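You operate a simulated robot arm through the tools that you are given. There is no shell and no other tool. Be economical: measure what you need, move in short steps, check, and stop when the job is done.

You are at the controls of a simulated two-armed robot. One attempt, no reset.

TASK
Pick up the napkins with one hand, pass it to the other hand and put it on the top of the low rack.

The check looks at the end state, three seconds after you hand in, the way a careful person would. Anything else that was tipped, shoved, dropped, spilled or broken makes it a failure. Flat cloth is picked up by pressing the open fingertips on it (5 to 10 N) and closing them slowly along it; thin cloth reads only 2 to 8 mm in the jaws.

THE ROBOT
Two 7-joint arms with two-finger parallel grippers on one trunk, on a base that drives. Base frame: it is fixed to the floor where the robot stands at the start and does not move with it; the origin is under the middle of the robot, x ahead of it, y to its left, z up. Readings come in mm, rad, newtons and seconds.
The left shoulder is at the start at [60, 147, 543], the right one opposite. With the tool pointing down near the work surface each hand reaches from about 100 to 580 mm from the robot's upright axis, wherever it stands, measured 20 degrees to its own side. Places, roughly: top of the low rack [-3500, -300, 800]. Payload 3.43 kg a hand.
The TCP of each hand is the grasp point between the finger pads, 30 mm short of the fingertips. In the tool frame z runs along the fingers and y along their closing line. The gripper opens to 94 mm. The fingers are 28 mm wide and 10 mm thick; the gripper's body (50 by 96 mm) begins 55 mm behind the TCP.
Orientation is that of the tool frame in the base frame, as a unit quaternion [x, y, z, w]. With the fingers straight down and closing along the base's y, the tool's x points along the base's -x, its y along +y and its z along -z.

THE INTERFACE
- The arms move only by the tool arm_command. It takes "left_commands", "right_commands" or both (then of equal length, played together; a hand with none holds still); each is a list that holds one entry, the list of rows, each a list of 7 numbers: the shift along the base's x, y, z in mm, then the turn, a rotation vector about the base's x, y, z in rad, then the opening, from 0 (shut) to 1 (fully open). In form: [[[x, y, z, wx, wy, wz, jaw], ...]]. A call has 1 to 12 rows; each row is the pose to reach, as a shift and turn from the pose commanded when the call began. A row lasts 0.2 s, in which the tool goes at most 50 mm and 0.15 rad; a call with a longer step from one row to the next is refused whole, and so is a gripper value outside its range. Where a pose cannot be reached the arm comes as near as it can. A force on the tool above 40 N (or 10 N above the force at the start of the call, whichever is more), or a blocked arm, ends the call early, and 0.2 s more pass. The fingers move at their own pace (about 72 mm/s each) and stop on an object; they squeeze with about 30 N. The grip force told is the motor's: it shows also when the fingers shut on nothing. Time passes only in rows, and 0.2 s behind the last, so rows that repeat a pose let the fingers close. The reply holds the time, the measured pose of the TCP, the force on the tool along the base axes, the opening and the grip force, in the units named above and with some noise, with the torque about the TCP (base axes, N m) and any sound that the robot's microphone picked up, and new pictures: "pictures" is both (left out), scene, wrist or none (wrist: the cameras of the hands that moved).
- Cameras (640 x 400 px; columns grow to the right, rows downward): "scene" is now at [51.4, -23, 1198.3]; the picture's right is [-0.18, -0.98, 0.00], its down [-0.40, 0.07, -0.91] and it looks along [0.90, -0.17, -0.41] (base axes); focal length 281 px, centre (320, 200). "left" rides on the left gripper at [76, -14, -102] in its tool frame; the picture's right is [0.18, 0.98, 0.00], its down [-0.75, 0.14, -0.64] and it looks along [-0.63, 0.12, 0.77] (tool axes); focal length 243 px, centre (320, 200). "right" rides on the right gripper at [76, 14, -102] in its tool frame; the picture's right is [-0.18, 0.98, 0.00], its down [-0.75, -0.14, -0.64] and it looks along [-0.63, -0.12, 0.77] (tool axes); focal length 243 px, centre (320, 200). There is no depth. A picture from a camera that has moved, and an enlarged one, comes with that camera's place and axes in the base frame and with its lens. The place of the scene camera against the robot may be out by one fixed shift of up to 18 mm in any direction.
- slide_trunk(by): slides the trunk up (or, below 0, down) by that many mm; the arms and the scene camera ride with it, the base frame stays. It gives what a move gives, with no picture.
- drive_base(legs): drives the robot by 1 to 6 legs, each [ahead, left, turn to the left] in mm, mm and rad, along the robot's own axes; the way and the turn of a leg run together, so that a leg with both is an arc; at most 1500 mm and 3.142 rad a leg. The arms and the cameras ride along, it lands a little off, and it stops where it bumps. It gives what a move gives, and a new picture of the scene camera.
- pan_tilt(pan, tilt): turns the head with the scene camera to pan (to the left, within 1.501 rad either way) and tilt (down, from -0.506 to 1.204), counted from straight ahead of the robot. It gives what a move gives, and a new picture of the scene camera.
- inspect(camera, box): a new picture of the part [left, top, right, bottom] of that camera's present view, enlarged. The clock stands still meanwhile.
- hand_in(): hands the job in; it is judged then, once.

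Work in short steps. Places have to be worked out from the pictures, the camera data and where the tool is seen: move nearer, look again, correct. Check each grasp and each placing, and mend what went wrong. You have 120 turns and 260 pictures in all, those below and enlarged ones among them. Open the grippers and draw the arms clear of the work before you hand the job in, unless the task says otherwise; then end with one line.

The tools are called by a JSON object that holds its "method" and its "body". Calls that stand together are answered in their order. arm_command: Moves the arms, as the interface text tells. Its arguments: {"type":"object","properties":{"left_commands":{"type":"array","items":{"type":"array","items":{"type":"array","items":{"type":"number"}}}},"right_commands":{"type":"array","items":{"type":"array","items":{"type":"array","items":{"type":"number"}}}},"pictures":{"type":"string","enum":["both","scene","wrist","none"]}},"required":[]} The other tools are called the same way: slide_trunk (by) slides the trunk up or down; drive_base (legs) drives the base; pan_tilt (pan, tilt) turns the head that bears the scene camera; inspect (camera, box) takes an enlarged picture of a part of a camera's view; hand_in () hands the job in.

At the start:

```text
time: 0.0
left_tcp_pos: [293.4, 103.0, 1000.1]
left_ee_rot: [0.0, 1.0, -0.001, 0.001]
left_ft_force: [0.6, 0.4, 0.5]
left_moment: [-0.02, -0.02, 0.0]
left_width: 94.1
left_gripper_force: 0.0
right_tcp_pos: [271.4, -153.4, 999.6]
right_ee_rot: [0.001, 1.0, 0.0, -0.001]
right_ft_force: [0.9, 0.6, 0.1]
right_moment: [0.0, 0.03, -0.01]
right_width: 94.0
right_gripper_force: 0.0
trunk travel left (down, up): [-250.0, 0.0]
robot x, y, heading: [2.4, 0.8, 0.0]
head pan, tilt: [-0.185, 0.419]
```

scene: 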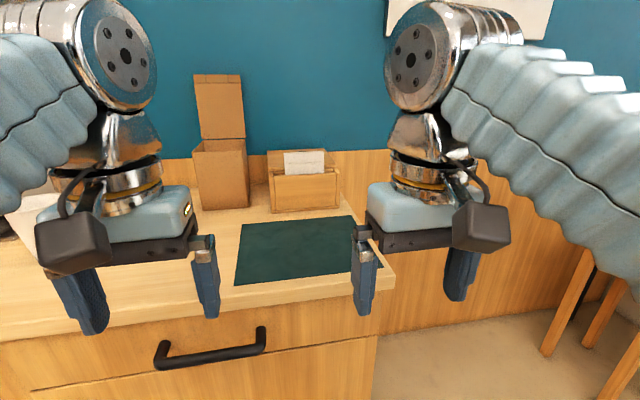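
right: 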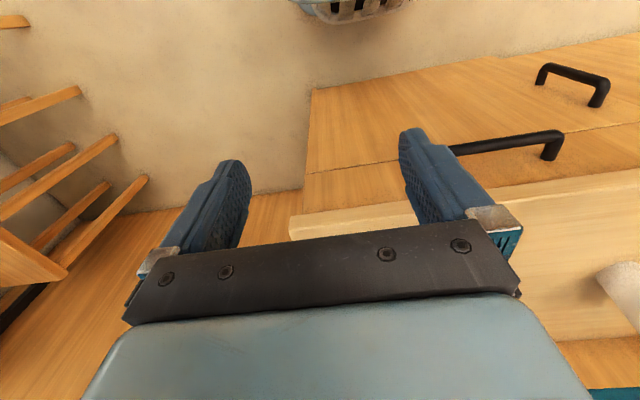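
left: 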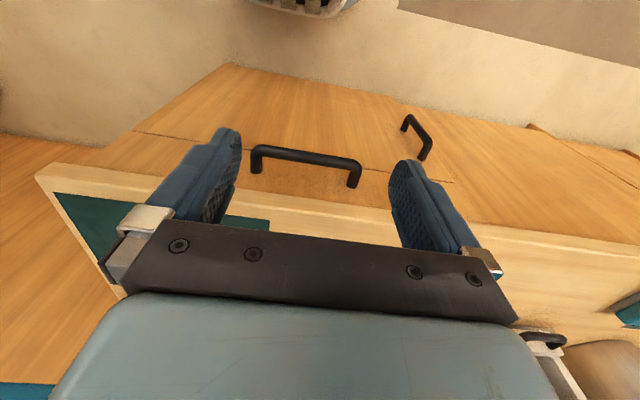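

The scene shows a counter with a wooden box holding something white and a green mat. I'll look closer to identify the napkins.

{"method": "inspect", "body": {"camera": "scene", "box": [160, 60, 400, 300]}}

{"method": "pan_tilt", "body": {"pan": 0.6, "tilt": 0.5}}

```text
1.67 times, centred on (280, 180) of scene
camera zoom: at [51.4, -23.0, 1198.3], right [-0.18, -0.98, 0.0], down [-0.4, 0.07, -0.91], along [0.9, -0.17, -0.41], focal length 469 px, centre (387, 233)
```

zoom: 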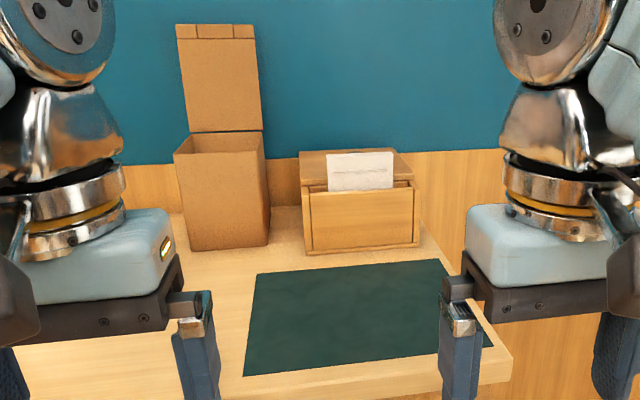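

```text
time: 1.1
left_tcp_pos: [294.7, 103.2, 999.5]
left_ee_rot: [0.0, 1.0, -0.001, 0.001]
left_ft_force: [-0.3, -0.2, 0.8]
left_moment: [0.0, 0.0, 0.0]
left_width: 93.9
left_gripper_force: 0.0
right_tcp_pos: [271.4, -152.1, 996.6]
right_ee_rot: [0.0, 1.0, 0.0, 0.0]
right_ft_force: [0.4, -0.5, 0.2]
right_moment: [0.03, -0.01, -0.03]
right_width: 93.9
right_gripper_force: 0.1
trunk travel left (down, up): [-250.0, 0.0]
robot x, y, heading: [-0.7, 3.7, -0.0]
head pan, tilt: [0.6, 0.499]
camera scene: at [35.7, 45.2, 1190.9], right [0.56, -0.83, 0.0], down [-0.4, -0.27, -0.88], along [0.72, 0.5, -0.48], focal length 281 px, centre (320, 200)
```

scene: 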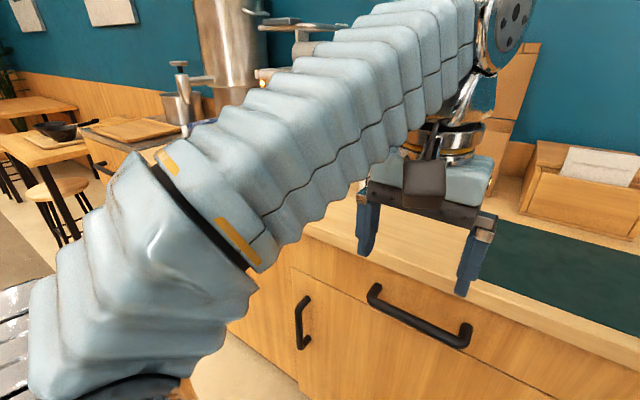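

The napkins aren't obvious yet. Arms block the view; I'll back off a bit and look.

{"method": "drive_base", "body": {"legs": [[-350, 0, 0]]}}

{"method": "pan_tilt", "body": {"pan": 0.0, "tilt": 0.4}}

{"method": "pan_tilt", "body": {"pan": 1.3, "tilt": 0.3}}

{"method": "pan_tilt", "body": {"pan": -1.3, "tilt": 0.3}}

```text
time: 3.4
left_tcp_pos: [-50.0, 103.9, 999.5]
left_ee_rot: [-0.003, 1.0, -0.001, 0.001]
left_ft_force: [-0.1, -0.4, -0.6]
left_moment: [0.02, 0.01, -0.01]
left_width: 94.2
left_gripper_force: 0.0
right_tcp_pos: [-72.3, -152.1, 998.0]
right_ee_rot: [-0.004, 1.0, 0.001, 0.0]
right_ft_force: [0.4, -0.4, 0.9]
right_moment: [0.02, 0.03, 0.03]
right_width: 93.9
right_gripper_force: 0.2
trunk travel left (down, up): [-250.0, 0.0]
robot x, y, heading: [-343.2, 1.5, 0.009]
head pan, tilt: [0.6, 0.499]
camera scene: at [-309.1, 44.4, 1190.9], right [0.57, -0.82, 0.0], down [-0.39, -0.27, -0.88], along [0.72, 0.5, -0.48], focal length 281 px, centre (320, 200)
```

scene: 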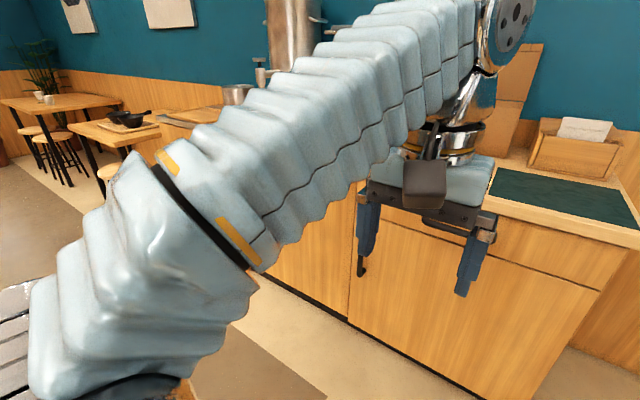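

```text
time: 4.4
left_tcp_pos: [-49.7, 104.0, 999.7]
left_ee_rot: [-0.003, 1.0, -0.001, 0.001]
left_ft_force: [0.8, 0.2, 0.2]
left_moment: [0.01, -0.02, 0.02]
left_width: 94.0
left_gripper_force: 0.1
right_tcp_pos: [-71.7, -152.4, 999.3]
right_ee_rot: [-0.003, 1.0, 0.0, 0.0]
right_ft_force: [0.8, -0.1, -0.1]
right_moment: [0.02, 0.02, -0.04]
right_width: 93.8
right_gripper_force: 0.0
trunk travel left (down, up): [-250.0, 0.0]
robot x, y, heading: [-345.3, -3.6, 0.007]
head pan, tilt: [0.0, 0.4]
camera scene: at [-291.4, -6.8, 1200.0], right [0.01, -1.0, 0.0], down [-0.39, 0.0, -0.92], along [0.92, 0.01, -0.39], focal length 281 px, centre (320, 200)
```

scene: 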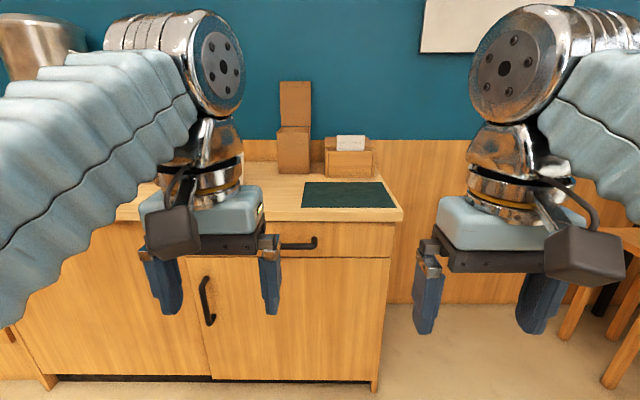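

```text
time: 5.8
left_tcp_pos: [-50.8, 103.4, 999.9]
left_ee_rot: [-0.003, 1.0, -0.001, 0.001]
left_ft_force: [-0.3, 0.6, 0.4]
left_moment: [-0.03, -0.02, -0.01]
left_width: 93.9
left_gripper_force: 0.1
right_tcp_pos: [-71.6, -151.7, 998.8]
right_ee_rot: [-0.003, 1.0, -0.001, 0.001]
right_ft_force: [0.1, -0.7, 0.6]
right_moment: [-0.01, 0.02, 0.0]
right_width: 93.8
right_gripper_force: 0.0
trunk travel left (down, up): [-250.0, 0.0]
robot x, y, heading: [-343.0, -3.2, 0.005]
head pan, tilt: [1.3, 0.3]
camera scene: at [-359.6, 82.6, 1209.3], right [0.97, -0.26, 0.0], down [-0.08, -0.29, -0.96], along [0.25, 0.92, -0.3], focal length 281 px, centre (320, 200)
```

scene: 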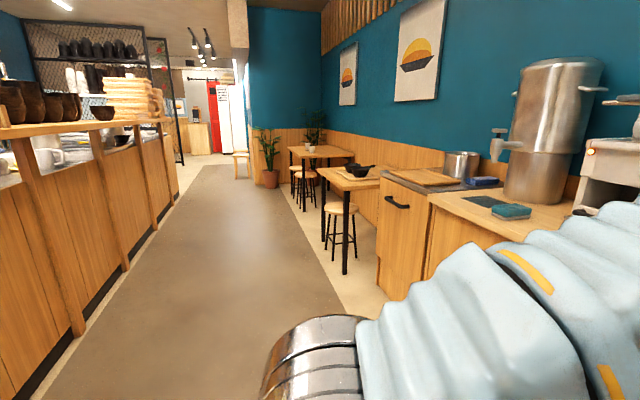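

```text
time: 8.2
left_tcp_pos: [-51.0, 104.3, 1000.2]
left_ee_rot: [-0.004, 1.0, 0.0, 0.002]
left_ft_force: [0.5, 0.5, -0.8]
left_moment: [0.01, 0.02, 0.0]
left_width: 94.0
left_gripper_force: 0.0
right_tcp_pos: [-72.5, -152.1, 998.8]
right_ee_rot: [-0.004, 1.0, 0.0, 0.0]
right_ft_force: [0.4, 0.5, -0.2]
right_moment: [0.0, 0.0, 0.02]
right_width: 94.2
right_gripper_force: 0.2
trunk travel left (down, up): [-250.0, 0.0]
robot x, y, heading: [-344.4, 0.3, 0.014]
head pan, tilt: [-1.3, 0.3]
camera scene: at [-358.4, -97.3, 1209.3], right [-0.96, -0.27, 0.0], down [-0.08, 0.28, -0.96], along [0.26, -0.92, -0.3], focal length 281 px, centre (320, 200)
```

scene: 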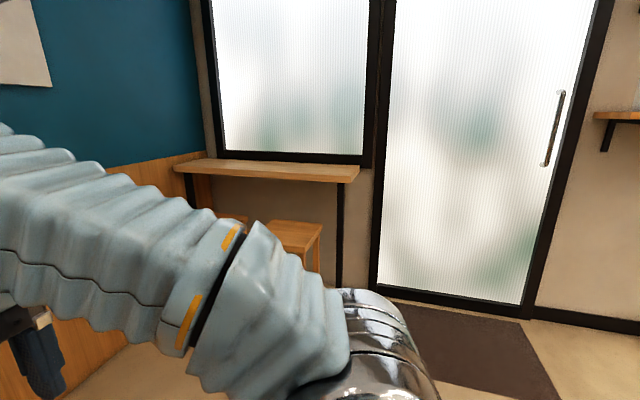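

A box with a folded white item is the napkin candidate. I'll zoom from straight ahead.

{"method": "pan_tilt", "body": {"pan": 0.0, "tilt": 0.3}}

{"method": "inspect", "body": {"camera": "scene", "box": [260, 80, 420, 250]}}

{"method": "pan_tilt", "body": {"pan": 0.5, "tilt": 0.2}}

```text
time: 9.6
left_tcp_pos: [-51.6, 104.2, 1000.8]
left_ee_rot: [-0.004, 1.0, -0.001, 0.002]
left_ft_force: [0.1, 0.1, 0.5]
left_moment: [-0.02, -0.02, 0.0]
left_width: 93.9
left_gripper_force: 0.0
right_tcp_pos: [-72.4, -152.7, 998.1]
right_ee_rot: [-0.004, 1.0, 0.0, 0.0]
right_ft_force: [0.9, 0.3, 1.1]
right_moment: [0.01, -0.01, 0.0]
right_width: 94.1
right_gripper_force: 0.1
trunk travel left (down, up): [-250.0, 0.0]
robot x, y, heading: [-342.5, -0.6, 0.001]
head pan, tilt: [0.0, 0.3]
camera scene: at [-290.6, -6.9, 1209.3], right [0.01, -1.0, 0.0], down [-0.3, 0.0, -0.96], along [0.96, 0.01, -0.3], focal length 281 px, centre (320, 200)
```

scene: 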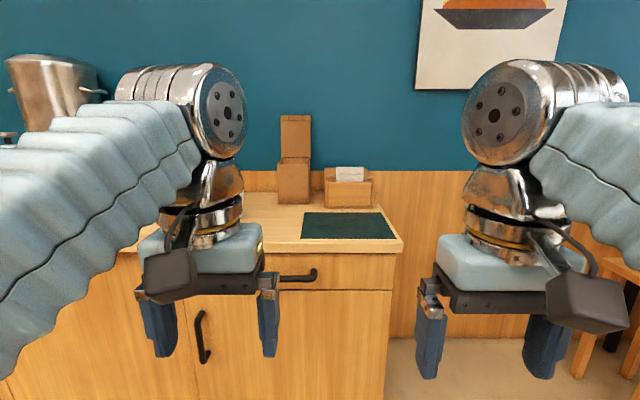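

```text
2.35 times, centred on (340, 165) of scene
camera zoom: at [-290.6, -6.9, 1209.3], right [0.01, -1.0, 0.0], down [-0.3, 0.0, -0.96], along [0.96, 0.01, -0.3], focal length 662 px, centre (273, 282)
```

zoom: 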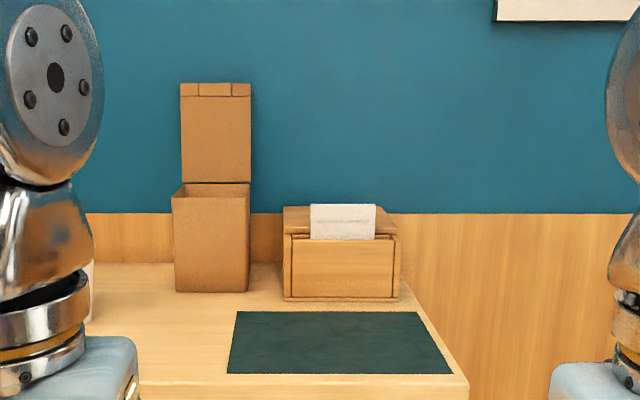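

```text
time: 10.6
left_tcp_pos: [-50.1, 103.8, 1000.8]
left_ee_rot: [-0.003, 1.0, 0.0, 0.002]
left_ft_force: [-0.1, 0.9, 0.0]
left_moment: [0.04, 0.01, -0.02]
left_width: 94.2
left_gripper_force: 0.0
right_tcp_pos: [-72.0, -151.8, 999.0]
right_ee_rot: [-0.003, 1.0, 0.0, 0.0]
right_ft_force: [0.5, 0.0, 0.7]
right_moment: [0.01, -0.01, 0.02]
right_width: 94.0
right_gripper_force: 0.1
trunk travel left (down, up): [-250.0, 0.0]
robot x, y, heading: [-344.0, -0.5, 0.009]
head pan, tilt: [0.499, 0.201]
camera scene: at [-302.5, 37.6, 1218.5], right [0.48, -0.88, 0.0], down [-0.17, -0.1, -0.98], along [0.86, 0.47, -0.2], focal length 281 px, centre (320, 200)
```

scene: 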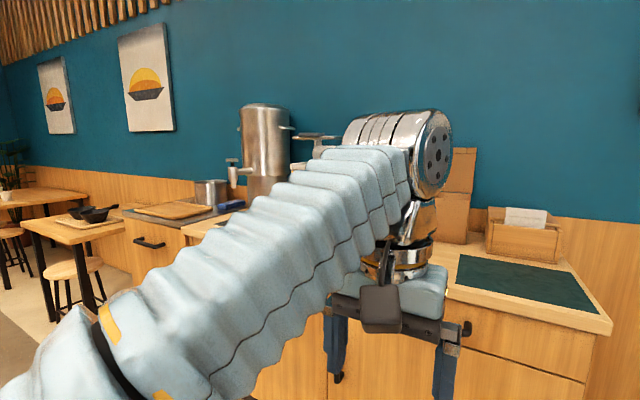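

Part of the counter is still hidden by the left arm; I'll shift the base left to see between the arms.

{"method": "drive_base", "body": {"legs": [[0, 350, 0]]}}

{"method": "pan_tilt", "body": {"pan": 0.0, "tilt": 0.3}}

{"method": "inspect", "body": {"camera": "scene", "box": [230, 110, 460, 260]}}

```text
time: 12.8
left_tcp_pos: [-53.1, 450.4, 1000.4]
left_ee_rot: [-0.002, 1.0, -0.001, 0.001]
left_ft_force: [-0.7, -0.2, 0.1]
left_moment: [0.0, 0.0, -0.01]
left_width: 94.1
left_gripper_force: 0.0
right_tcp_pos: [-73.3, 194.8, 997.5]
right_ee_rot: [-0.001, 1.0, 0.001, 0.0]
right_ft_force: [-0.5, 0.6, 0.0]
right_moment: [-0.05, 0.0, -0.01]
right_width: 94.0
right_gripper_force: 0.0
trunk travel left (down, up): [-250.0, 0.0]
robot x, y, heading: [-348.7, 348.1, 0.003]
head pan, tilt: [0.499, 0.201]
camera scene: at [-304.3, 385.3, 1218.6], right [0.48, -0.88, 0.0], down [-0.17, -0.1, -0.98], along [0.86, 0.47, -0.2], focal length 281 px, centre (320, 200)
```

scene: 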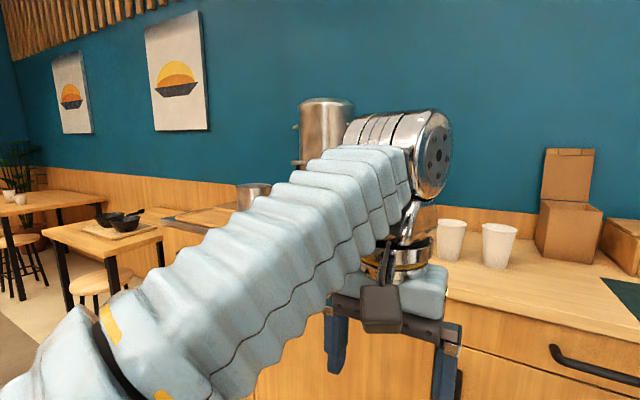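

```text
time: 13.8
left_tcp_pos: [-51.7, 449.7, 1001.1]
left_ee_rot: [-0.002, 1.0, 0.0, 0.0]
left_ft_force: [-0.5, 0.2, -0.2]
left_moment: [-0.01, -0.01, -0.01]
left_width: 94.1
left_gripper_force: 0.0
right_tcp_pos: [-74.5, 194.4, 998.5]
right_ee_rot: [-0.002, 1.0, 0.0, 0.0]
right_ft_force: [-0.2, 0.3, 0.2]
right_moment: [-0.02, -0.04, 0.03]
right_width: 94.1
right_gripper_force: 0.2
trunk travel left (down, up): [-250.0, 0.0]
robot x, y, heading: [-346.2, 347.0, 0.008]
head pan, tilt: [0.0, 0.3]
camera scene: at [-292.6, 341.0, 1209.3], right [0.01, -1.0, 0.0], down [-0.3, 0.0, -0.96], along [0.96, 0.01, -0.3], focal length 281 px, centre (320, 200)
```

scene: 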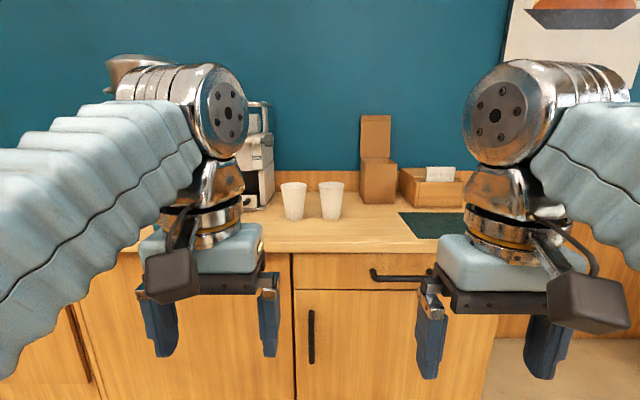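

```text
2.67 times, centred on (345, 185) of scene
camera zoom: at [-292.6, 341.0, 1209.3], right [0.01, -1.0, 0.0], down [-0.3, 0.0, -0.96], along [0.96, 0.01, -0.3], focal length 750 px, centre (253, 240)
```

zoom: 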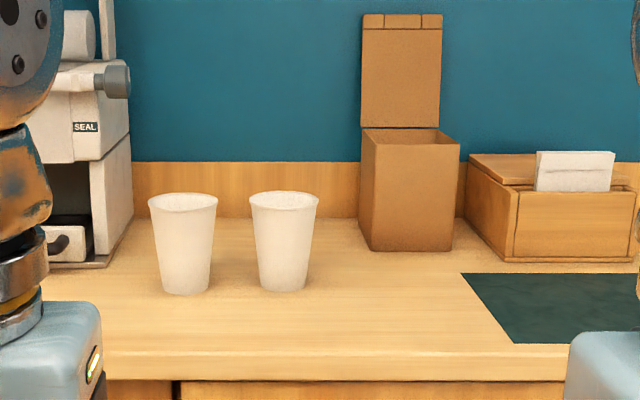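

The only napkins seen are the white sheets standing in the wooden box (about x 740, y −110, z ≈ 950–1010). I'll drive up to the counter for a closer look.

{"method": "drive_base", "body": {"legs": [[0, -290, 0], [450, 0, 0]]}}

{"method": "pan_tilt", "body": {"pan": -0.25, "tilt": 0.45}}

{"method": "inspect", "body": {"camera": "scene", "box": [220, 80, 420, 220]}}

```text
time: 18.1
left_tcp_pos: [409.0, 170.6, 1000.0]
left_ee_rot: [-0.009, 1.0, -0.001, 0.002]
left_ft_force: [0.0, 0.5, 0.2]
left_moment: [0.0, 0.01, 0.0]
left_width: 94.1
left_gripper_force: 0.1
right_tcp_pos: [390.5, -84.9, 998.6]
right_ee_rot: [-0.008, 1.0, 0.0, 0.001]
right_ft_force: [-0.6, 0.6, 1.0]
right_moment: [-0.01, -0.03, 0.0]
right_width: 94.0
right_gripper_force: 0.1
trunk travel left (down, up): [-250.0, 0.0]
robot x, y, heading: [115.3, 61.9, 0.019]
head pan, tilt: [0.0, 0.3]
camera scene: at [170.3, 57.7, 1209.3], right [0.02, -1.0, 0.0], down [-0.3, -0.01, -0.96], along [0.96, 0.02, -0.3], focal length 281 px, centre (320, 200)
```

scene: 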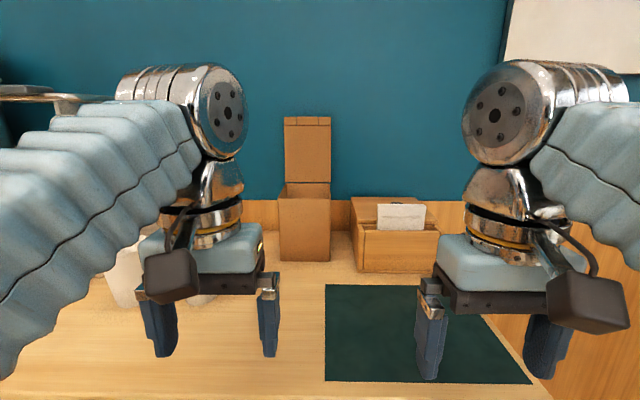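

```text
time: 18.9
left_tcp_pos: [408.9, 171.3, 1000.2]
left_ee_rot: [-0.009, 1.0, 0.0, 0.001]
left_ft_force: [0.6, -0.3, -0.3]
left_moment: [0.02, -0.03, 0.0]
left_width: 94.1
left_gripper_force: 0.0
right_tcp_pos: [391.7, -85.1, 997.6]
right_ee_rot: [-0.008, 1.0, 0.0, 0.0]
right_ft_force: [-0.3, -0.2, -0.2]
right_moment: [0.03, 0.01, 0.0]
right_width: 94.0
right_gripper_force: 0.0
trunk travel left (down, up): [-250.0, 0.0]
robot x, y, heading: [117.4, 61.1, 0.014]
head pan, tilt: [-0.25, 0.45]
camera scene: at [166.5, 35.0, 1195.4], right [-0.23, -0.97, 0.0], down [-0.42, 0.1, -0.9], along [0.88, -0.21, -0.43], focal length 281 px, centre (320, 200)
```

scene: 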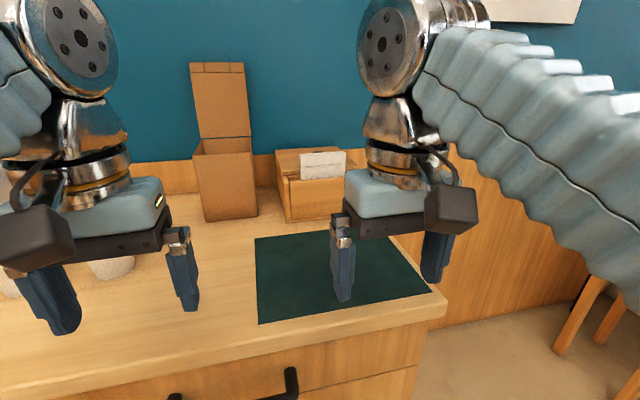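

```text
2.86 times, centred on (320, 150) of scene
camera zoom: at [166.5, 35.0, 1195.4], right [-0.23, -0.97, 0.0], down [-0.42, 0.1, -0.9], along [0.88, -0.21, -0.43], focal length 804 px, centre (320, 343)
```

zoom: 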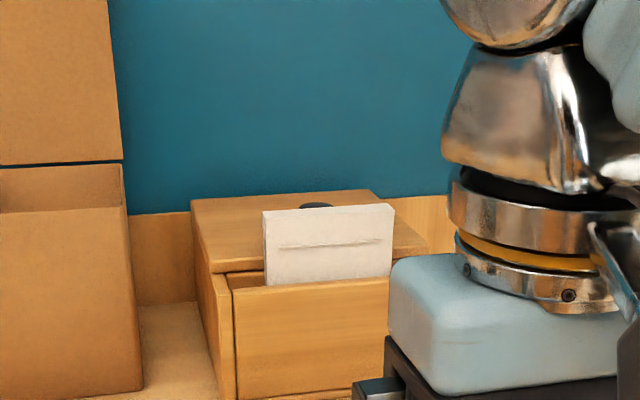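

The napkin packet stands upright in the open bin, thin in x, around [780, −125, top 1000]. I'll raise both hands, then edge the base closer.

{"method": "arm_command", "body": {"left_commands": [[[0, 0, 40, 0, 0, 0, 1], [0, 0, 80, 0, 0, 0, 1], [0, 0, 100, 0, 0, 0, 1]]], "right_commands": [[[0, 0, 40, 0, 0, 0, 1], [0, 0, 80, 0, 0, 0, 1], [0, 0, 120, 0, 0, 0, 1]]], "pictures": "wrist"}}

```text
time: 19.7
left_tcp_pos: [409.5, 170.9, 999.6]
left_ee_rot: [-0.009, 1.0, -0.001, 0.001]
left_ft_force: [-0.1, 0.8, -0.6]
left_moment: [-0.01, 0.01, -0.01]
left_width: 93.9
left_gripper_force: 0.1
left hand out of reach, approached as far as the arm can: row 1, 2, 3
right_tcp_pos: [391.1, -85.2, 999.4]
right_ee_rot: [-0.008, 1.0, 0.0, 0.0]
right_ft_force: [0.2, 0.1, 0.4]
right_moment: [0.03, -0.03, 0.02]
right_width: 93.9
right_gripper_force: 0.0
right hand out of reach, approached as far as the arm can: row 1, 2, 3
trunk travel left (down, up): [-250.0, 0.0]
robot x, y, heading: [115.0, 60.9, 0.016]
head pan, tilt: [-0.25, 0.45]
camera right: at [314.6, -72.5, 1100.4], right [0.17, 0.99, 0.0], down [0.76, -0.13, 0.64], along [0.63, -0.11, -0.77], focal length 243 px, centre (320, 200)
camera left: at [333.7, 154.7, 1102.7], right [-0.2, 0.98, 0.0], down [0.75, 0.16, 0.64], along [0.63, 0.13, -0.77], focal length 243 px, centre (320, 200)
```

right: 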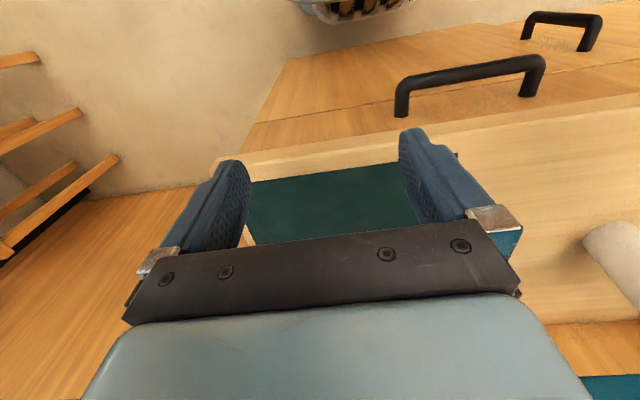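
left: 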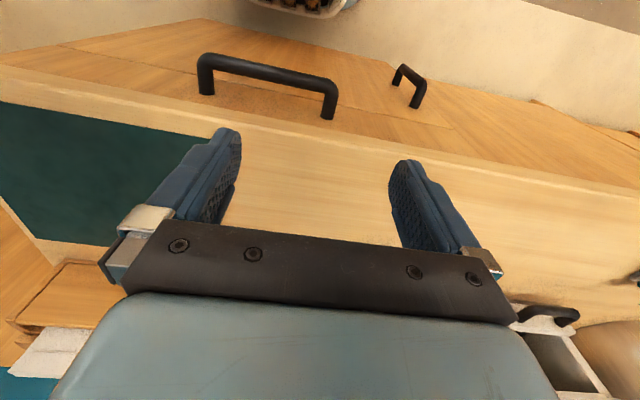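

Arms can't rise higher with the tool down, so I'll take the packet from the right end of the counter with near-horizontal fingers pointing +y. First back out and look at the free space on the right.

{"method": "drive_base", "body": {"legs": [[-350, 0, 0], [0, -680, 0]]}}

{"method": "pan_tilt", "body": {"pan": -0.2, "tilt": 0.6}}

```text
time: 25.4
left_tcp_pos: [61.9, -538.7, 1000.9]
left_ee_rot: [-0.007, 1.0, -0.001, 0.002]
left_ft_force: [0.1, 1.2, -0.6]
left_moment: [-0.01, 0.02, 0.0]
left_width: 94.0
left_gripper_force: 0.0
right_tcp_pos: [42.8, -794.8, 998.4]
right_ee_rot: [-0.007, 1.0, 0.0, 0.0]
right_ft_force: [-0.1, -0.3, -0.6]
right_moment: [0.0, -0.02, -0.01]
right_width: 94.0
right_gripper_force: 0.1
trunk travel left (down, up): [-250.0, 0.0]
robot x, y, heading: [-230.1, -644.8, 0.013]
head pan, tilt: [-0.25, 0.45]
camera scene: at [-181.1, -674.1, 1195.3], right [-0.23, -0.97, 0.0], down [-0.42, 0.1, -0.9], along [0.88, -0.21, -0.44], focal length 281 px, centre (320, 200)
```

scene: 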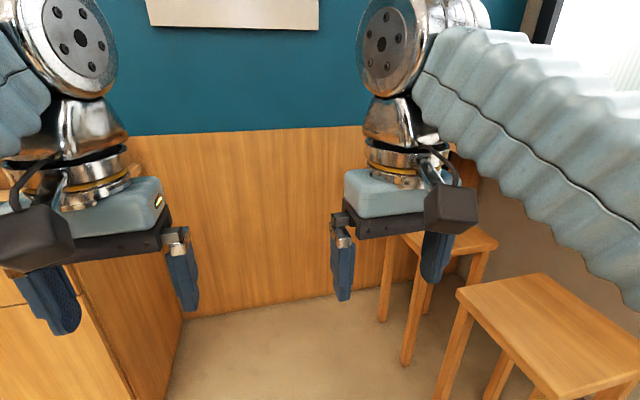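

```text
time: 26.1
left_tcp_pos: [61.7, -538.3, 999.5]
left_ee_rot: [-0.007, 1.0, -0.001, 0.001]
left_ft_force: [-1.1, 0.6, 0.3]
left_moment: [-0.03, 0.0, -0.01]
left_width: 94.1
left_gripper_force: 0.0
right_tcp_pos: [42.4, -796.3, 998.3]
right_ee_rot: [-0.006, 1.0, 0.0, 0.0]
right_ft_force: [0.7, -0.7, -0.3]
right_moment: [0.06, -0.02, 0.05]
right_width: 94.1
right_gripper_force: 0.0
trunk travel left (down, up): [-250.0, 0.0]
robot x, y, heading: [-231.0, -646.5, 0.016]
head pan, tilt: [-0.201, 0.6]
camera scene: at [-183.6, -669.2, 1181.8], right [-0.19, -0.98, 0.0], down [-0.55, 0.1, -0.83], along [0.81, -0.15, -0.56], focal length 281 px, centre (320, 200)
```

scene: 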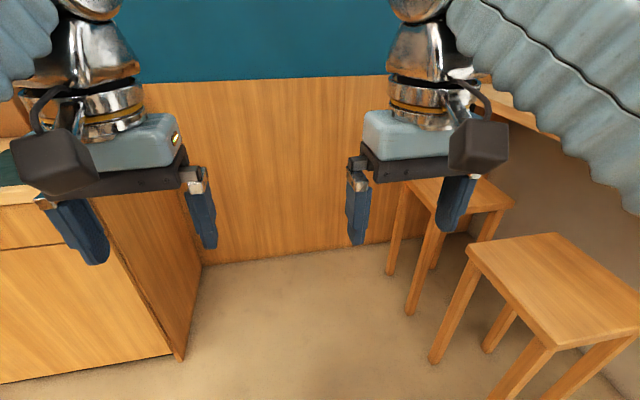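

The gap right of the counter is ~1000 mm wide (counter side y≈−215, stools y≈−1220, wall x≈1000). I'll turn left 1.05 rad and slide to about (480, −600).

{"method": "drive_base", "body": {"legs": [[0, 0, 1.05], [270, -420, 0]]}}

{"method": "pan_tilt", "body": {"pan": -0.2, "tilt": 0.45}}

```text
time: 31.7
left_tcp_pos: [319.4, -312.4, 999.4]
left_ee_rot: [-0.508, 0.861, 0.001, 0.001]
left_ft_force: [-0.4, 0.0, 0.2]
left_moment: [0.01, -0.02, 0.0]
left_width: 94.0
left_gripper_force: 0.1
right_tcp_pos: [532.0, -456.4, 997.7]
right_ee_rot: [-0.508, 0.861, 0.0, -0.001]
right_ft_force: [-0.2, -0.7, 0.7]
right_moment: [0.06, 0.0, 0.0]
right_width: 94.0
right_gripper_force: 0.1
trunk travel left (down, up): [-250.0, 0.0]
robot x, y, heading: [268.0, -620.9, 1.069]
head pan, tilt: [-0.201, 0.6]
camera scene: at [300.8, -585.5, 1181.8], right [0.76, -0.65, 0.0], down [-0.37, -0.43, -0.83], along [0.54, 0.63, -0.56], focal length 281 px, centre (320, 200)
```

scene: 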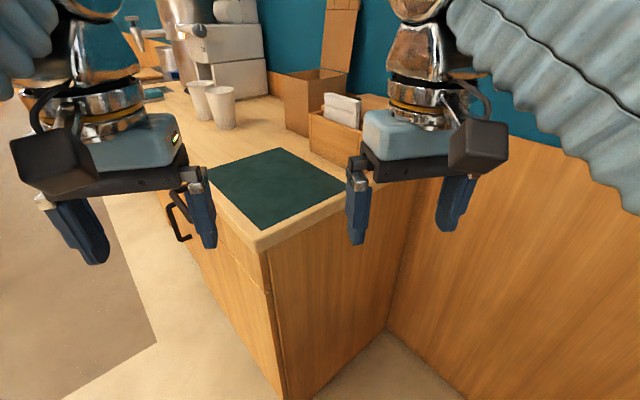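

```text
time: 32.4
left_tcp_pos: [318.2, -312.8, 999.9]
left_ee_rot: [-0.508, 0.861, 0.0, 0.002]
left_ft_force: [-0.1, -0.4, -0.8]
left_moment: [-0.01, 0.0, 0.01]
left_width: 94.2
left_gripper_force: 0.1
right_tcp_pos: [532.6, -456.7, 998.7]
right_ee_rot: [-0.508, 0.861, 0.0, 0.0]
right_ft_force: [0.1, 0.0, -0.3]
right_moment: [0.03, -0.01, 0.0]
right_width: 93.9
right_gripper_force: 0.0
trunk travel left (down, up): [-250.0, 0.0]
robot x, y, heading: [265.1, -620.1, 1.068]
head pan, tilt: [-0.201, 0.45]
camera scene: at [303.2, -582.8, 1195.3], right [0.76, -0.65, 0.0], down [-0.28, -0.33, -0.9], along [0.58, 0.69, -0.44], focal length 281 px, centre (320, 200)
```

scene: 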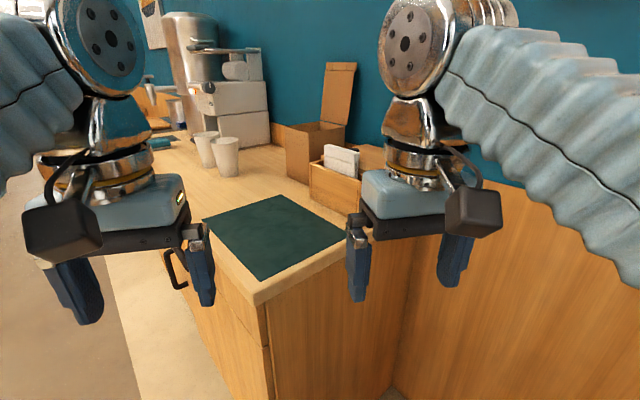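

Good view of the packet from its end now. Zoom in for geometry.

{"method": "inspect", "body": {"camera": "scene", "box": [280, 110, 400, 230]}}

{"method": "drive_base", "body": {"legs": [[90, -140, 0]]}}

{"method": "inspect", "body": {"camera": "scene", "box": [180, 90, 380, 230]}}

```text
3.33 times, centred on (340, 170) of scene
camera zoom: at [303.2, -582.8, 1195.3], right [0.76, -0.65, 0.0], down [-0.28, -0.33, -0.9], along [0.58, 0.69, -0.44], focal length 938 px, centre (253, 300)
```

zoom: 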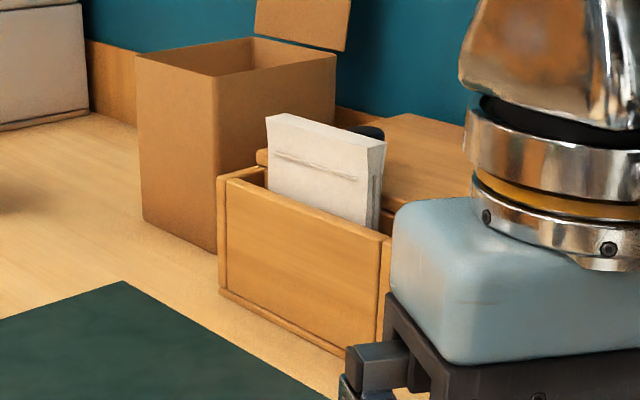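

```text
time: 33.9
left_tcp_pos: [487.1, -303.8, 999.2]
left_ee_rot: [-0.508, 0.861, 0.0, 0.002]
left_ft_force: [-0.3, 0.4, 0.0]
left_moment: [0.01, 0.0, 0.0]
left_width: 94.1
left_gripper_force: 0.1
right_tcp_pos: [699.5, -446.9, 998.0]
right_ee_rot: [-0.507, 0.862, 0.001, -0.001]
right_ft_force: [-0.2, 0.4, 0.2]
right_moment: [0.0, -0.03, 0.04]
right_width: 93.9
right_gripper_force: 0.0
trunk travel left (down, up): [-250.0, 0.0]
robot x, y, heading: [433.7, -610.7, 1.066]
head pan, tilt: [-0.201, 0.45]
camera scene: at [469.7, -573.6, 1195.3], right [0.76, -0.65, 0.0], down [-0.28, -0.33, -0.9], along [0.58, 0.69, -0.44], focal length 281 px, centre (320, 200)
```

scene: 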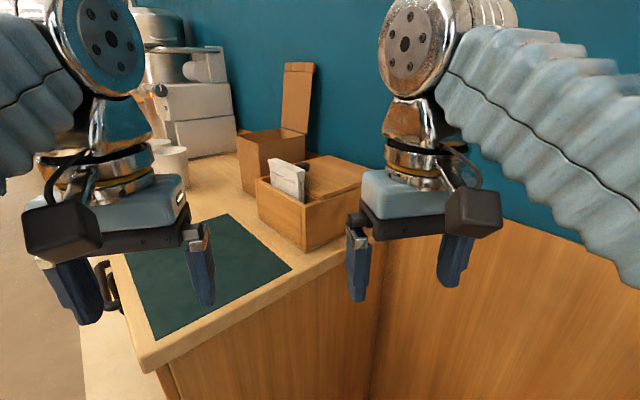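

```text
2.86 times, centred on (280, 160) of scene
camera zoom: at [469.7, -573.6, 1195.3], right [0.76, -0.65, 0.0], down [-0.28, -0.33, -0.9], along [0.58, 0.69, -0.44], focal length 804 px, centre (434, 314)
```

zoom: 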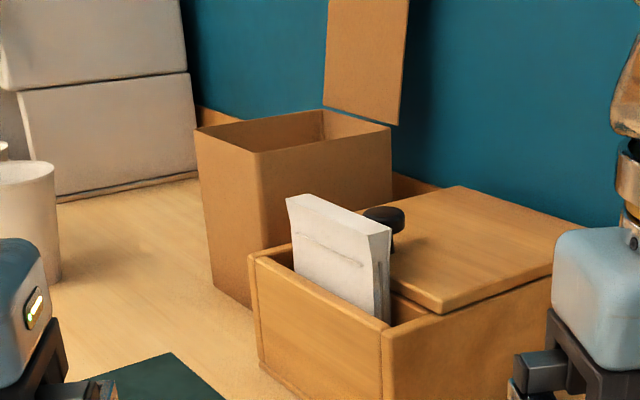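

Triangulation: packet spans y −51…−161, x ≈ 760–780, top z ≈ 1007; box rim ≈ 952, lid knob near [820, −100, 990]. I'll move the base a bit closer so the lift stays within reach.

{"method": "drive_base", "body": {"legs": [[63, -11, 0]]}}

```text
time: 34.9
left_tcp_pos: [526.1, -255.3, 999.9]
left_ee_rot: [-0.509, 0.861, 0.001, 0.001]
left_ft_force: [0.0, -1.0, -0.2]
left_moment: [0.06, -0.01, 0.01]
left_width: 94.0
left_gripper_force: 0.1
right_tcp_pos: [738.3, -396.9, 998.9]
right_ee_rot: [-0.509, 0.861, 0.0, 0.0]
right_ft_force: [-0.1, 0.8, 0.0]
right_moment: [0.03, 0.0, -0.03]
right_width: 94.2
right_gripper_force: 0.1
trunk travel left (down, up): [-250.0, 0.0]
robot x, y, heading: [475.5, -563.3, 1.073]
head pan, tilt: [-0.201, 0.45]
camera scene: at [509.7, -524.0, 1195.3], right [0.76, -0.65, 0.0], down [-0.28, -0.33, -0.9], along [0.58, 0.69, -0.44], focal length 281 px, centre (320, 200)
```

scene: 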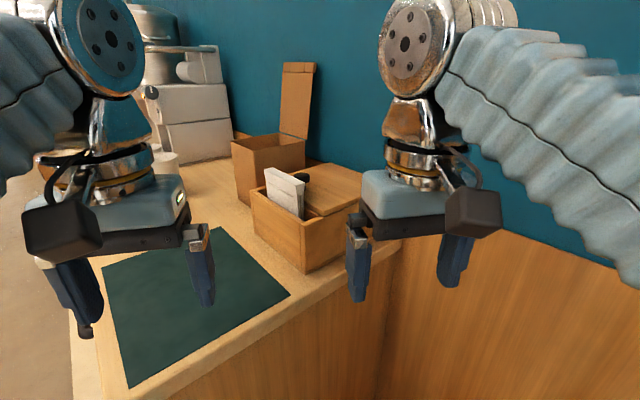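

Now swing the right tool to near-horizontal pointing +y while moving to a standoff right of the box.

{"method": "arm_command", "body": {"right_commands": [[[3, 13, 0, 0.134, -0.0346, 0.0423, 1], [6, 26, 0, 0.268, -0.069, 0.0845, 0.9], [10, 39, 0, 0.402, -0.1037, 0.127, 0.8], [13, 52, 0, 0.536, -0.138, 0.169, 0.7], [17, 65, 0, 0.67, -0.173, 0.211, 0.6], [20, 78, 0, 0.804, -0.207, 0.254, 0.55], [24, 91, 0, 0.938, -0.242, 0.296, 0.55], [27, 104, 0, 1.072, -0.276, 0.338, 0.55], [31, 117, 0, 1.206, -0.311, 0.38, 0.55], [34, 130, 0, 1.34, -0.3456, 0.4227, 0.55]]]}}

```text
time: 37.1
left_tcp_pos: [525.7, -254.2, 1001.1]
left_ee_rot: [-0.509, 0.861, 0.001, 0.002]
left_ft_force: [0.4, 0.6, 0.1]
left_moment: [-0.02, -0.01, 0.0]
left_width: 93.8
left_gripper_force: 0.1
right_tcp_pos: [771.6, -265.6, 998.6]
right_ee_rot: [0.548, -0.546, -0.448, -0.449]
right_ft_force: [0.0, -0.5, 0.0]
right_moment: [0.0, 0.0, -0.02]
right_width: 51.7
right_gripper_force: 0.1
trunk travel left (down, up): [-250.0, 0.0]
robot x, y, heading: [474.8, -562.7, 1.069]
head pan, tilt: [-0.201, 0.45]
camera scene: at [509.8, -523.9, 1195.4], right [0.76, -0.65, 0.0], down [-0.28, -0.33, -0.9], along [0.58, 0.69, -0.44], focal length 281 px, centre (320, 200)
camera right: at [757.8, -381.5, 943.7], right [-0.98, 0.04, 0.18], down [0.14, -0.48, 0.87], along [0.12, 0.88, 0.47], focal length 243 px, centre (320, 200)
```

scene: 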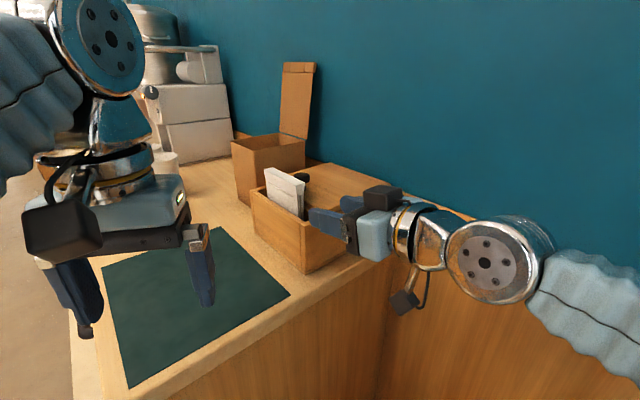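
right: 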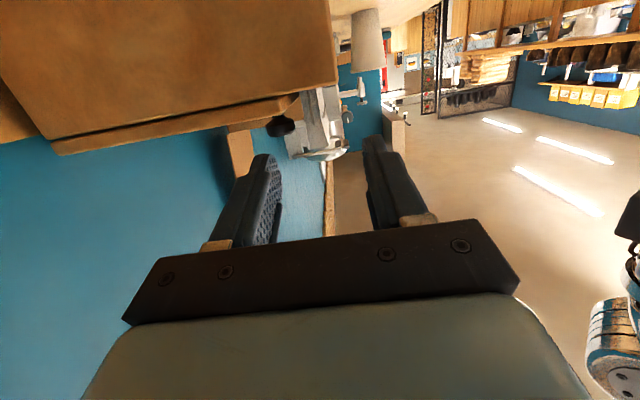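

The tool is aligned; wrist view shows the packet end-on between the fingers. Zoom to judge centring.

{"method": "inspect", "body": {"camera": "right", "box": [220, 60, 440, 260]}}

{"method": "inspect", "body": {"camera": "scene", "box": [230, 130, 430, 290]}}

```text
2.00 times, centred on (330, 160) of right
camera zoom: at [757.8, -381.5, 943.7], right [-0.98, 0.04, 0.18], down [0.14, -0.48, 0.87], along [0.12, 0.88, 0.47], focal length 485 px, centre (300, 280)
```

zoom: 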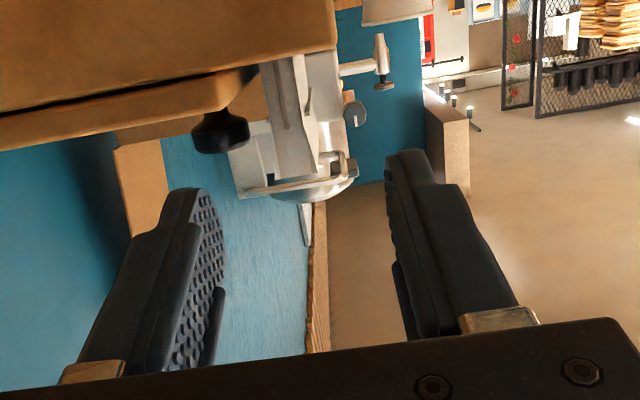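

```text
2.50 times, centred on (330, 210) of scene
camera zoom: at [509.8, -523.9, 1195.4], right [0.76, -0.65, 0.0], down [-0.28, -0.33, -0.9], along [0.58, 0.69, -0.44], focal length 703 px, centre (295, 175)
```

zoom: 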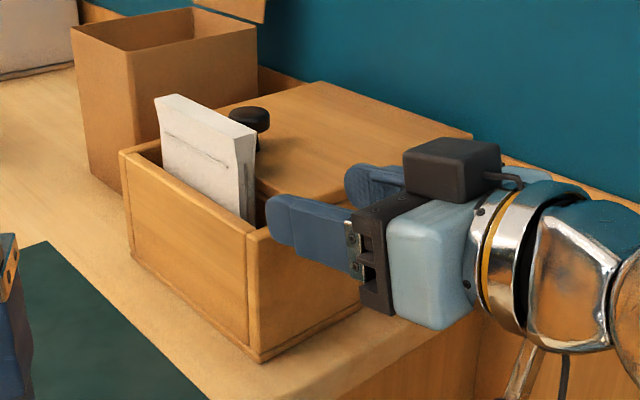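

Packet centre x ≈ 774.5, top 1008; lid top ≈ 970, so fingers at z ≈ 1000 clear it. Advance along +y with the jaw at ~44 mm, stopping short of the knob.

{"method": "arm_command", "body": {"right_commands": [[[3, 25, 2, 0, 0, 0, 0.47], [3, 50, 2, 0, 0, 0, 0.47], [3, 75, 2, 0, 0, 0, 0.47], [3, 95, 2, 0, 0, 0, 0.47], [3, 108, 2, 0, 0, 0, 0.47], [3, 115, 2, 0, 0, 0, 0.47]]]}}

{"method": "inspect", "body": {"camera": "scene", "box": [230, 130, 390, 270]}}

{"method": "inspect", "body": {"camera": "right", "box": [220, 60, 440, 260]}}

```text
time: 38.5
left_tcp_pos: [526.4, -254.5, 1000.7]
left_ee_rot: [-0.508, 0.861, -0.001, 0.001]
left_ft_force: [-0.2, -0.4, 0.3]
left_moment: [0.06, -0.03, -0.01]
left_width: 94.0
left_gripper_force: 0.1
right_tcp_pos: [777.0, -151.6, 999.9]
right_ee_rot: [0.548, -0.547, -0.447, -0.449]
right_ft_force: [0.3, 0.7, 0.7]
right_moment: [0.0, 0.01, 0.0]
right_width: 44.4
right_gripper_force: 0.1
trunk travel left (down, up): [-250.0, 0.0]
robot x, y, heading: [476.7, -562.3, 1.069]
head pan, tilt: [-0.201, 0.45]
camera scene: at [509.9, -523.8, 1195.3], right [0.76, -0.65, 0.0], down [-0.28, -0.33, -0.9], along [0.58, 0.69, -0.44], focal length 281 px, centre (320, 200)
camera right: at [763.1, -267.1, 945.7], right [-0.98, 0.04, 0.18], down [0.14, -0.48, 0.87], along [0.12, 0.88, 0.47], focal length 243 px, centre (320, 200)
```

scene: 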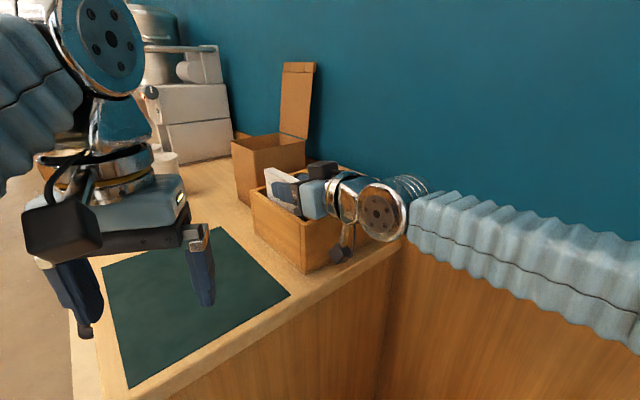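
right: 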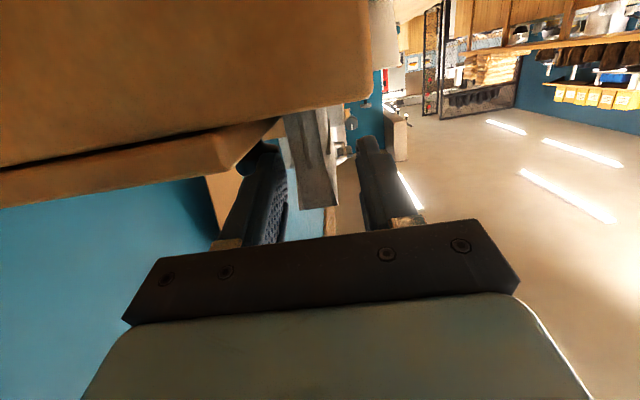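

```text
2.86 times, centred on (310, 200) of scene
camera zoom: at [509.9, -523.8, 1195.3], right [0.76, -0.65, 0.0], down [-0.28, -0.33, -0.9], along [0.58, 0.69, -0.44], focal length 804 px, centre (349, 200)
```

zoom: 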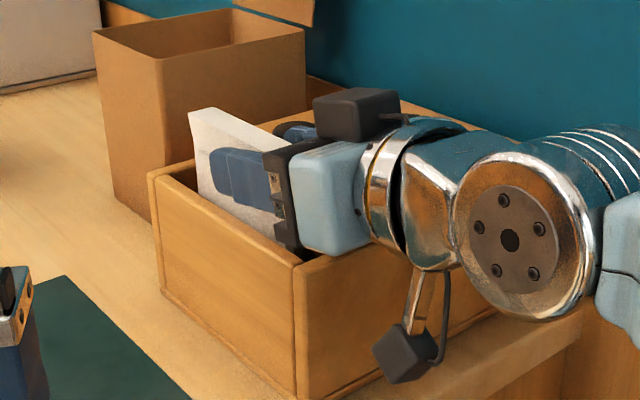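

```text
2.00 times, centred on (330, 160) of right
camera zoom: at [763.1, -267.1, 945.7], right [-0.98, 0.04, 0.18], down [0.14, -0.48, 0.87], along [0.12, 0.88, 0.47], focal length 485 px, centre (300, 280)
```

zoom: 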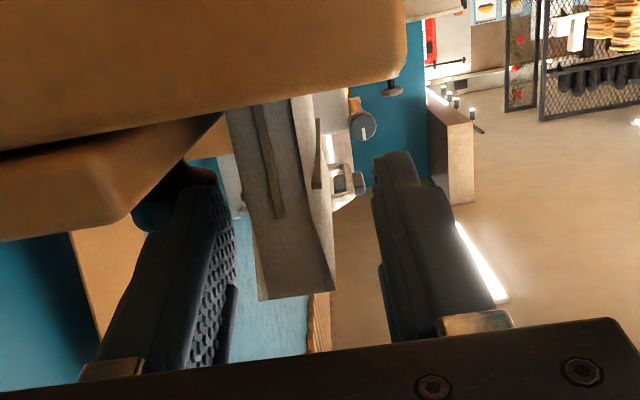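

Packet is between the pads, slightly toward +x. Shift +4 mm in x, then close.

{"method": "arm_command", "body": {"right_commands": [[[4, 0, 0, 0, 0, 0, 0.47], [4, 0, 0, 0, 0, 0, 0.35], [4, 0, 0, 0, 0, 0, 0.25], [4, 0, 0, 0, 0, 0, 0.18], [4, 0, 0, 0, 0, 0, 0.1], [4, 0, 0, 0, 0, 0, 0.0], [4, 0, 0, 0, 0, 0, 0.0]]]}}

```text
time: 40.1
left_tcp_pos: [526.5, -254.0, 999.9]
left_ee_rot: [-0.509, 0.861, 0.0, 0.003]
left_ft_force: [0.1, 0.1, 0.2]
left_moment: [0.01, -0.02, 0.01]
left_width: 94.0
left_gripper_force: 0.1
right_tcp_pos: [781.0, -152.8, 1000.5]
right_ee_rot: [0.547, -0.547, -0.447, -0.448]
right_ft_force: [-0.2, -0.3, -0.6]
right_moment: [-0.02, -0.02, 0.01]
right_width: 22.7
right_gripper_force: 29.8
trunk travel left (down, up): [-250.0, 0.0]
robot x, y, heading: [475.8, -564.7, 1.067]
head pan, tilt: [-0.201, 0.45]
camera scene: at [509.8, -523.8, 1195.3], right [0.76, -0.65, 0.0], down [-0.28, -0.33, -0.9], along [0.58, 0.69, -0.44], focal length 281 px, centre (320, 200)
camera right: at [766.9, -268.2, 946.0], right [-0.98, 0.04, 0.18], down [0.14, -0.48, 0.87], along [0.12, 0.88, 0.47], focal length 243 px, centre (320, 200)
```

scene: 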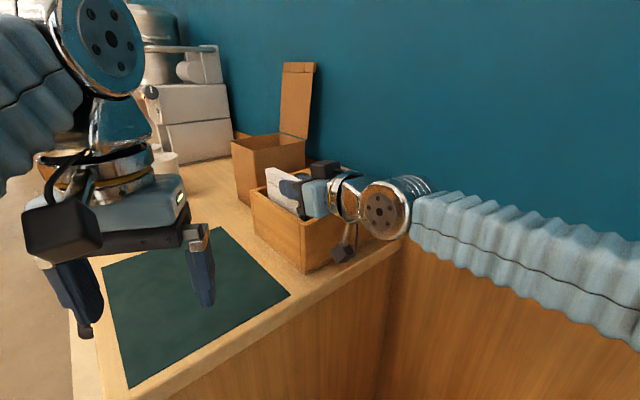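
right: 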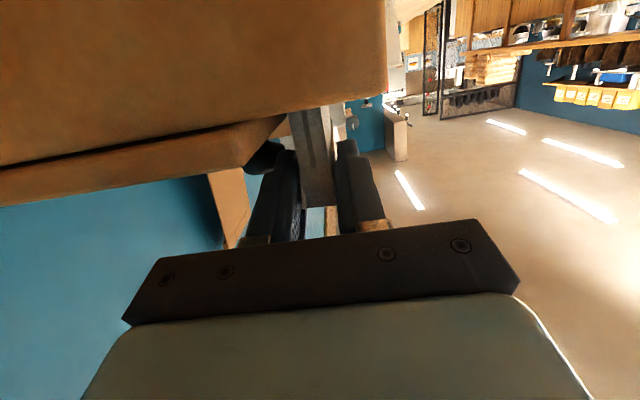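

Gripped at 22.7 mm with 30 N. Lift straight up slowly.

{"method": "arm_command", "body": {"right_commands": [[[0, 0, 8, 0, 0, 0, 0], [0, 0, 20, 0, 0, 0, 0], [0, 0, 35, 0, 0, 0, 0], [0, 0, 50, 0, 0, 0, 0]]]}}

{"method": "inspect", "body": {"camera": "scene", "box": [230, 110, 390, 270]}}

```text
time: 41.1
left_tcp_pos: [524.9, -254.6, 1000.6]
left_ee_rot: [-0.509, 0.861, 0.0, 0.002]
left_ft_force: [-0.8, -0.3, 0.0]
left_moment: [0.0, 0.0, -0.02]
left_width: 93.9
left_gripper_force: 0.1
right_tcp_pos: [780.1, -152.6, 1049.2]
right_ee_rot: [0.549, -0.546, -0.448, -0.447]
right_ft_force: [-0.5, -0.7, -0.5]
right_moment: [-0.01, 0.03, 0.01]
right_width: 22.4
right_gripper_force: 30.3
trunk travel left (down, up): [-250.0, 0.0]
robot x, y, heading: [472.7, -561.4, 1.067]
head pan, tilt: [-0.201, 0.45]
camera scene: at [509.9, -523.8, 1195.3], right [0.76, -0.65, 0.0], down [-0.28, -0.33, -0.9], along [0.58, 0.69, -0.44], focal length 281 px, centre (320, 200)
camera right: at [766.2, -268.2, 994.9], right [-0.98, 0.04, 0.18], down [0.14, -0.48, 0.87], along [0.12, 0.88, 0.47], focal length 243 px, centre (320, 200)
```

scene: 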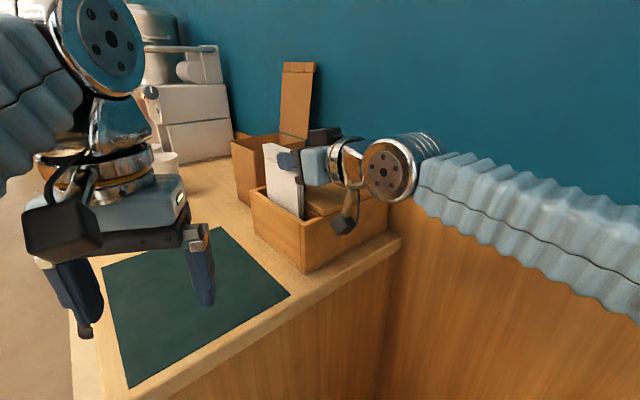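
right: 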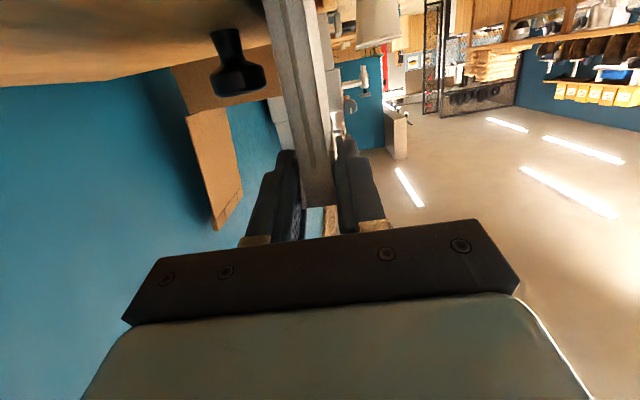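

```text
2.50 times, centred on (310, 190) of scene
camera zoom: at [509.9, -523.8, 1195.3], right [0.76, -0.65, 0.0], down [-0.28, -0.33, -0.9], along [0.58, 0.69, -0.44], focal length 703 px, centre (345, 225)
```

zoom: 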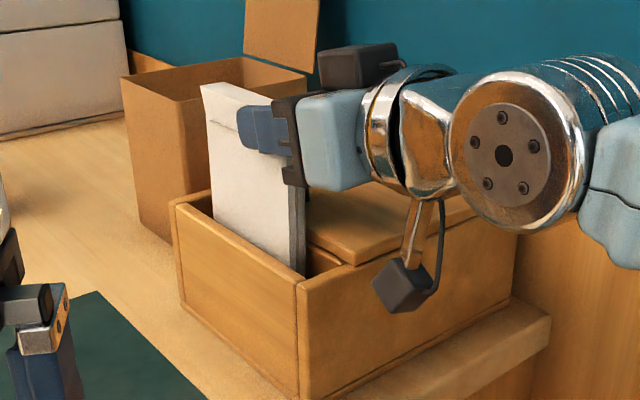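

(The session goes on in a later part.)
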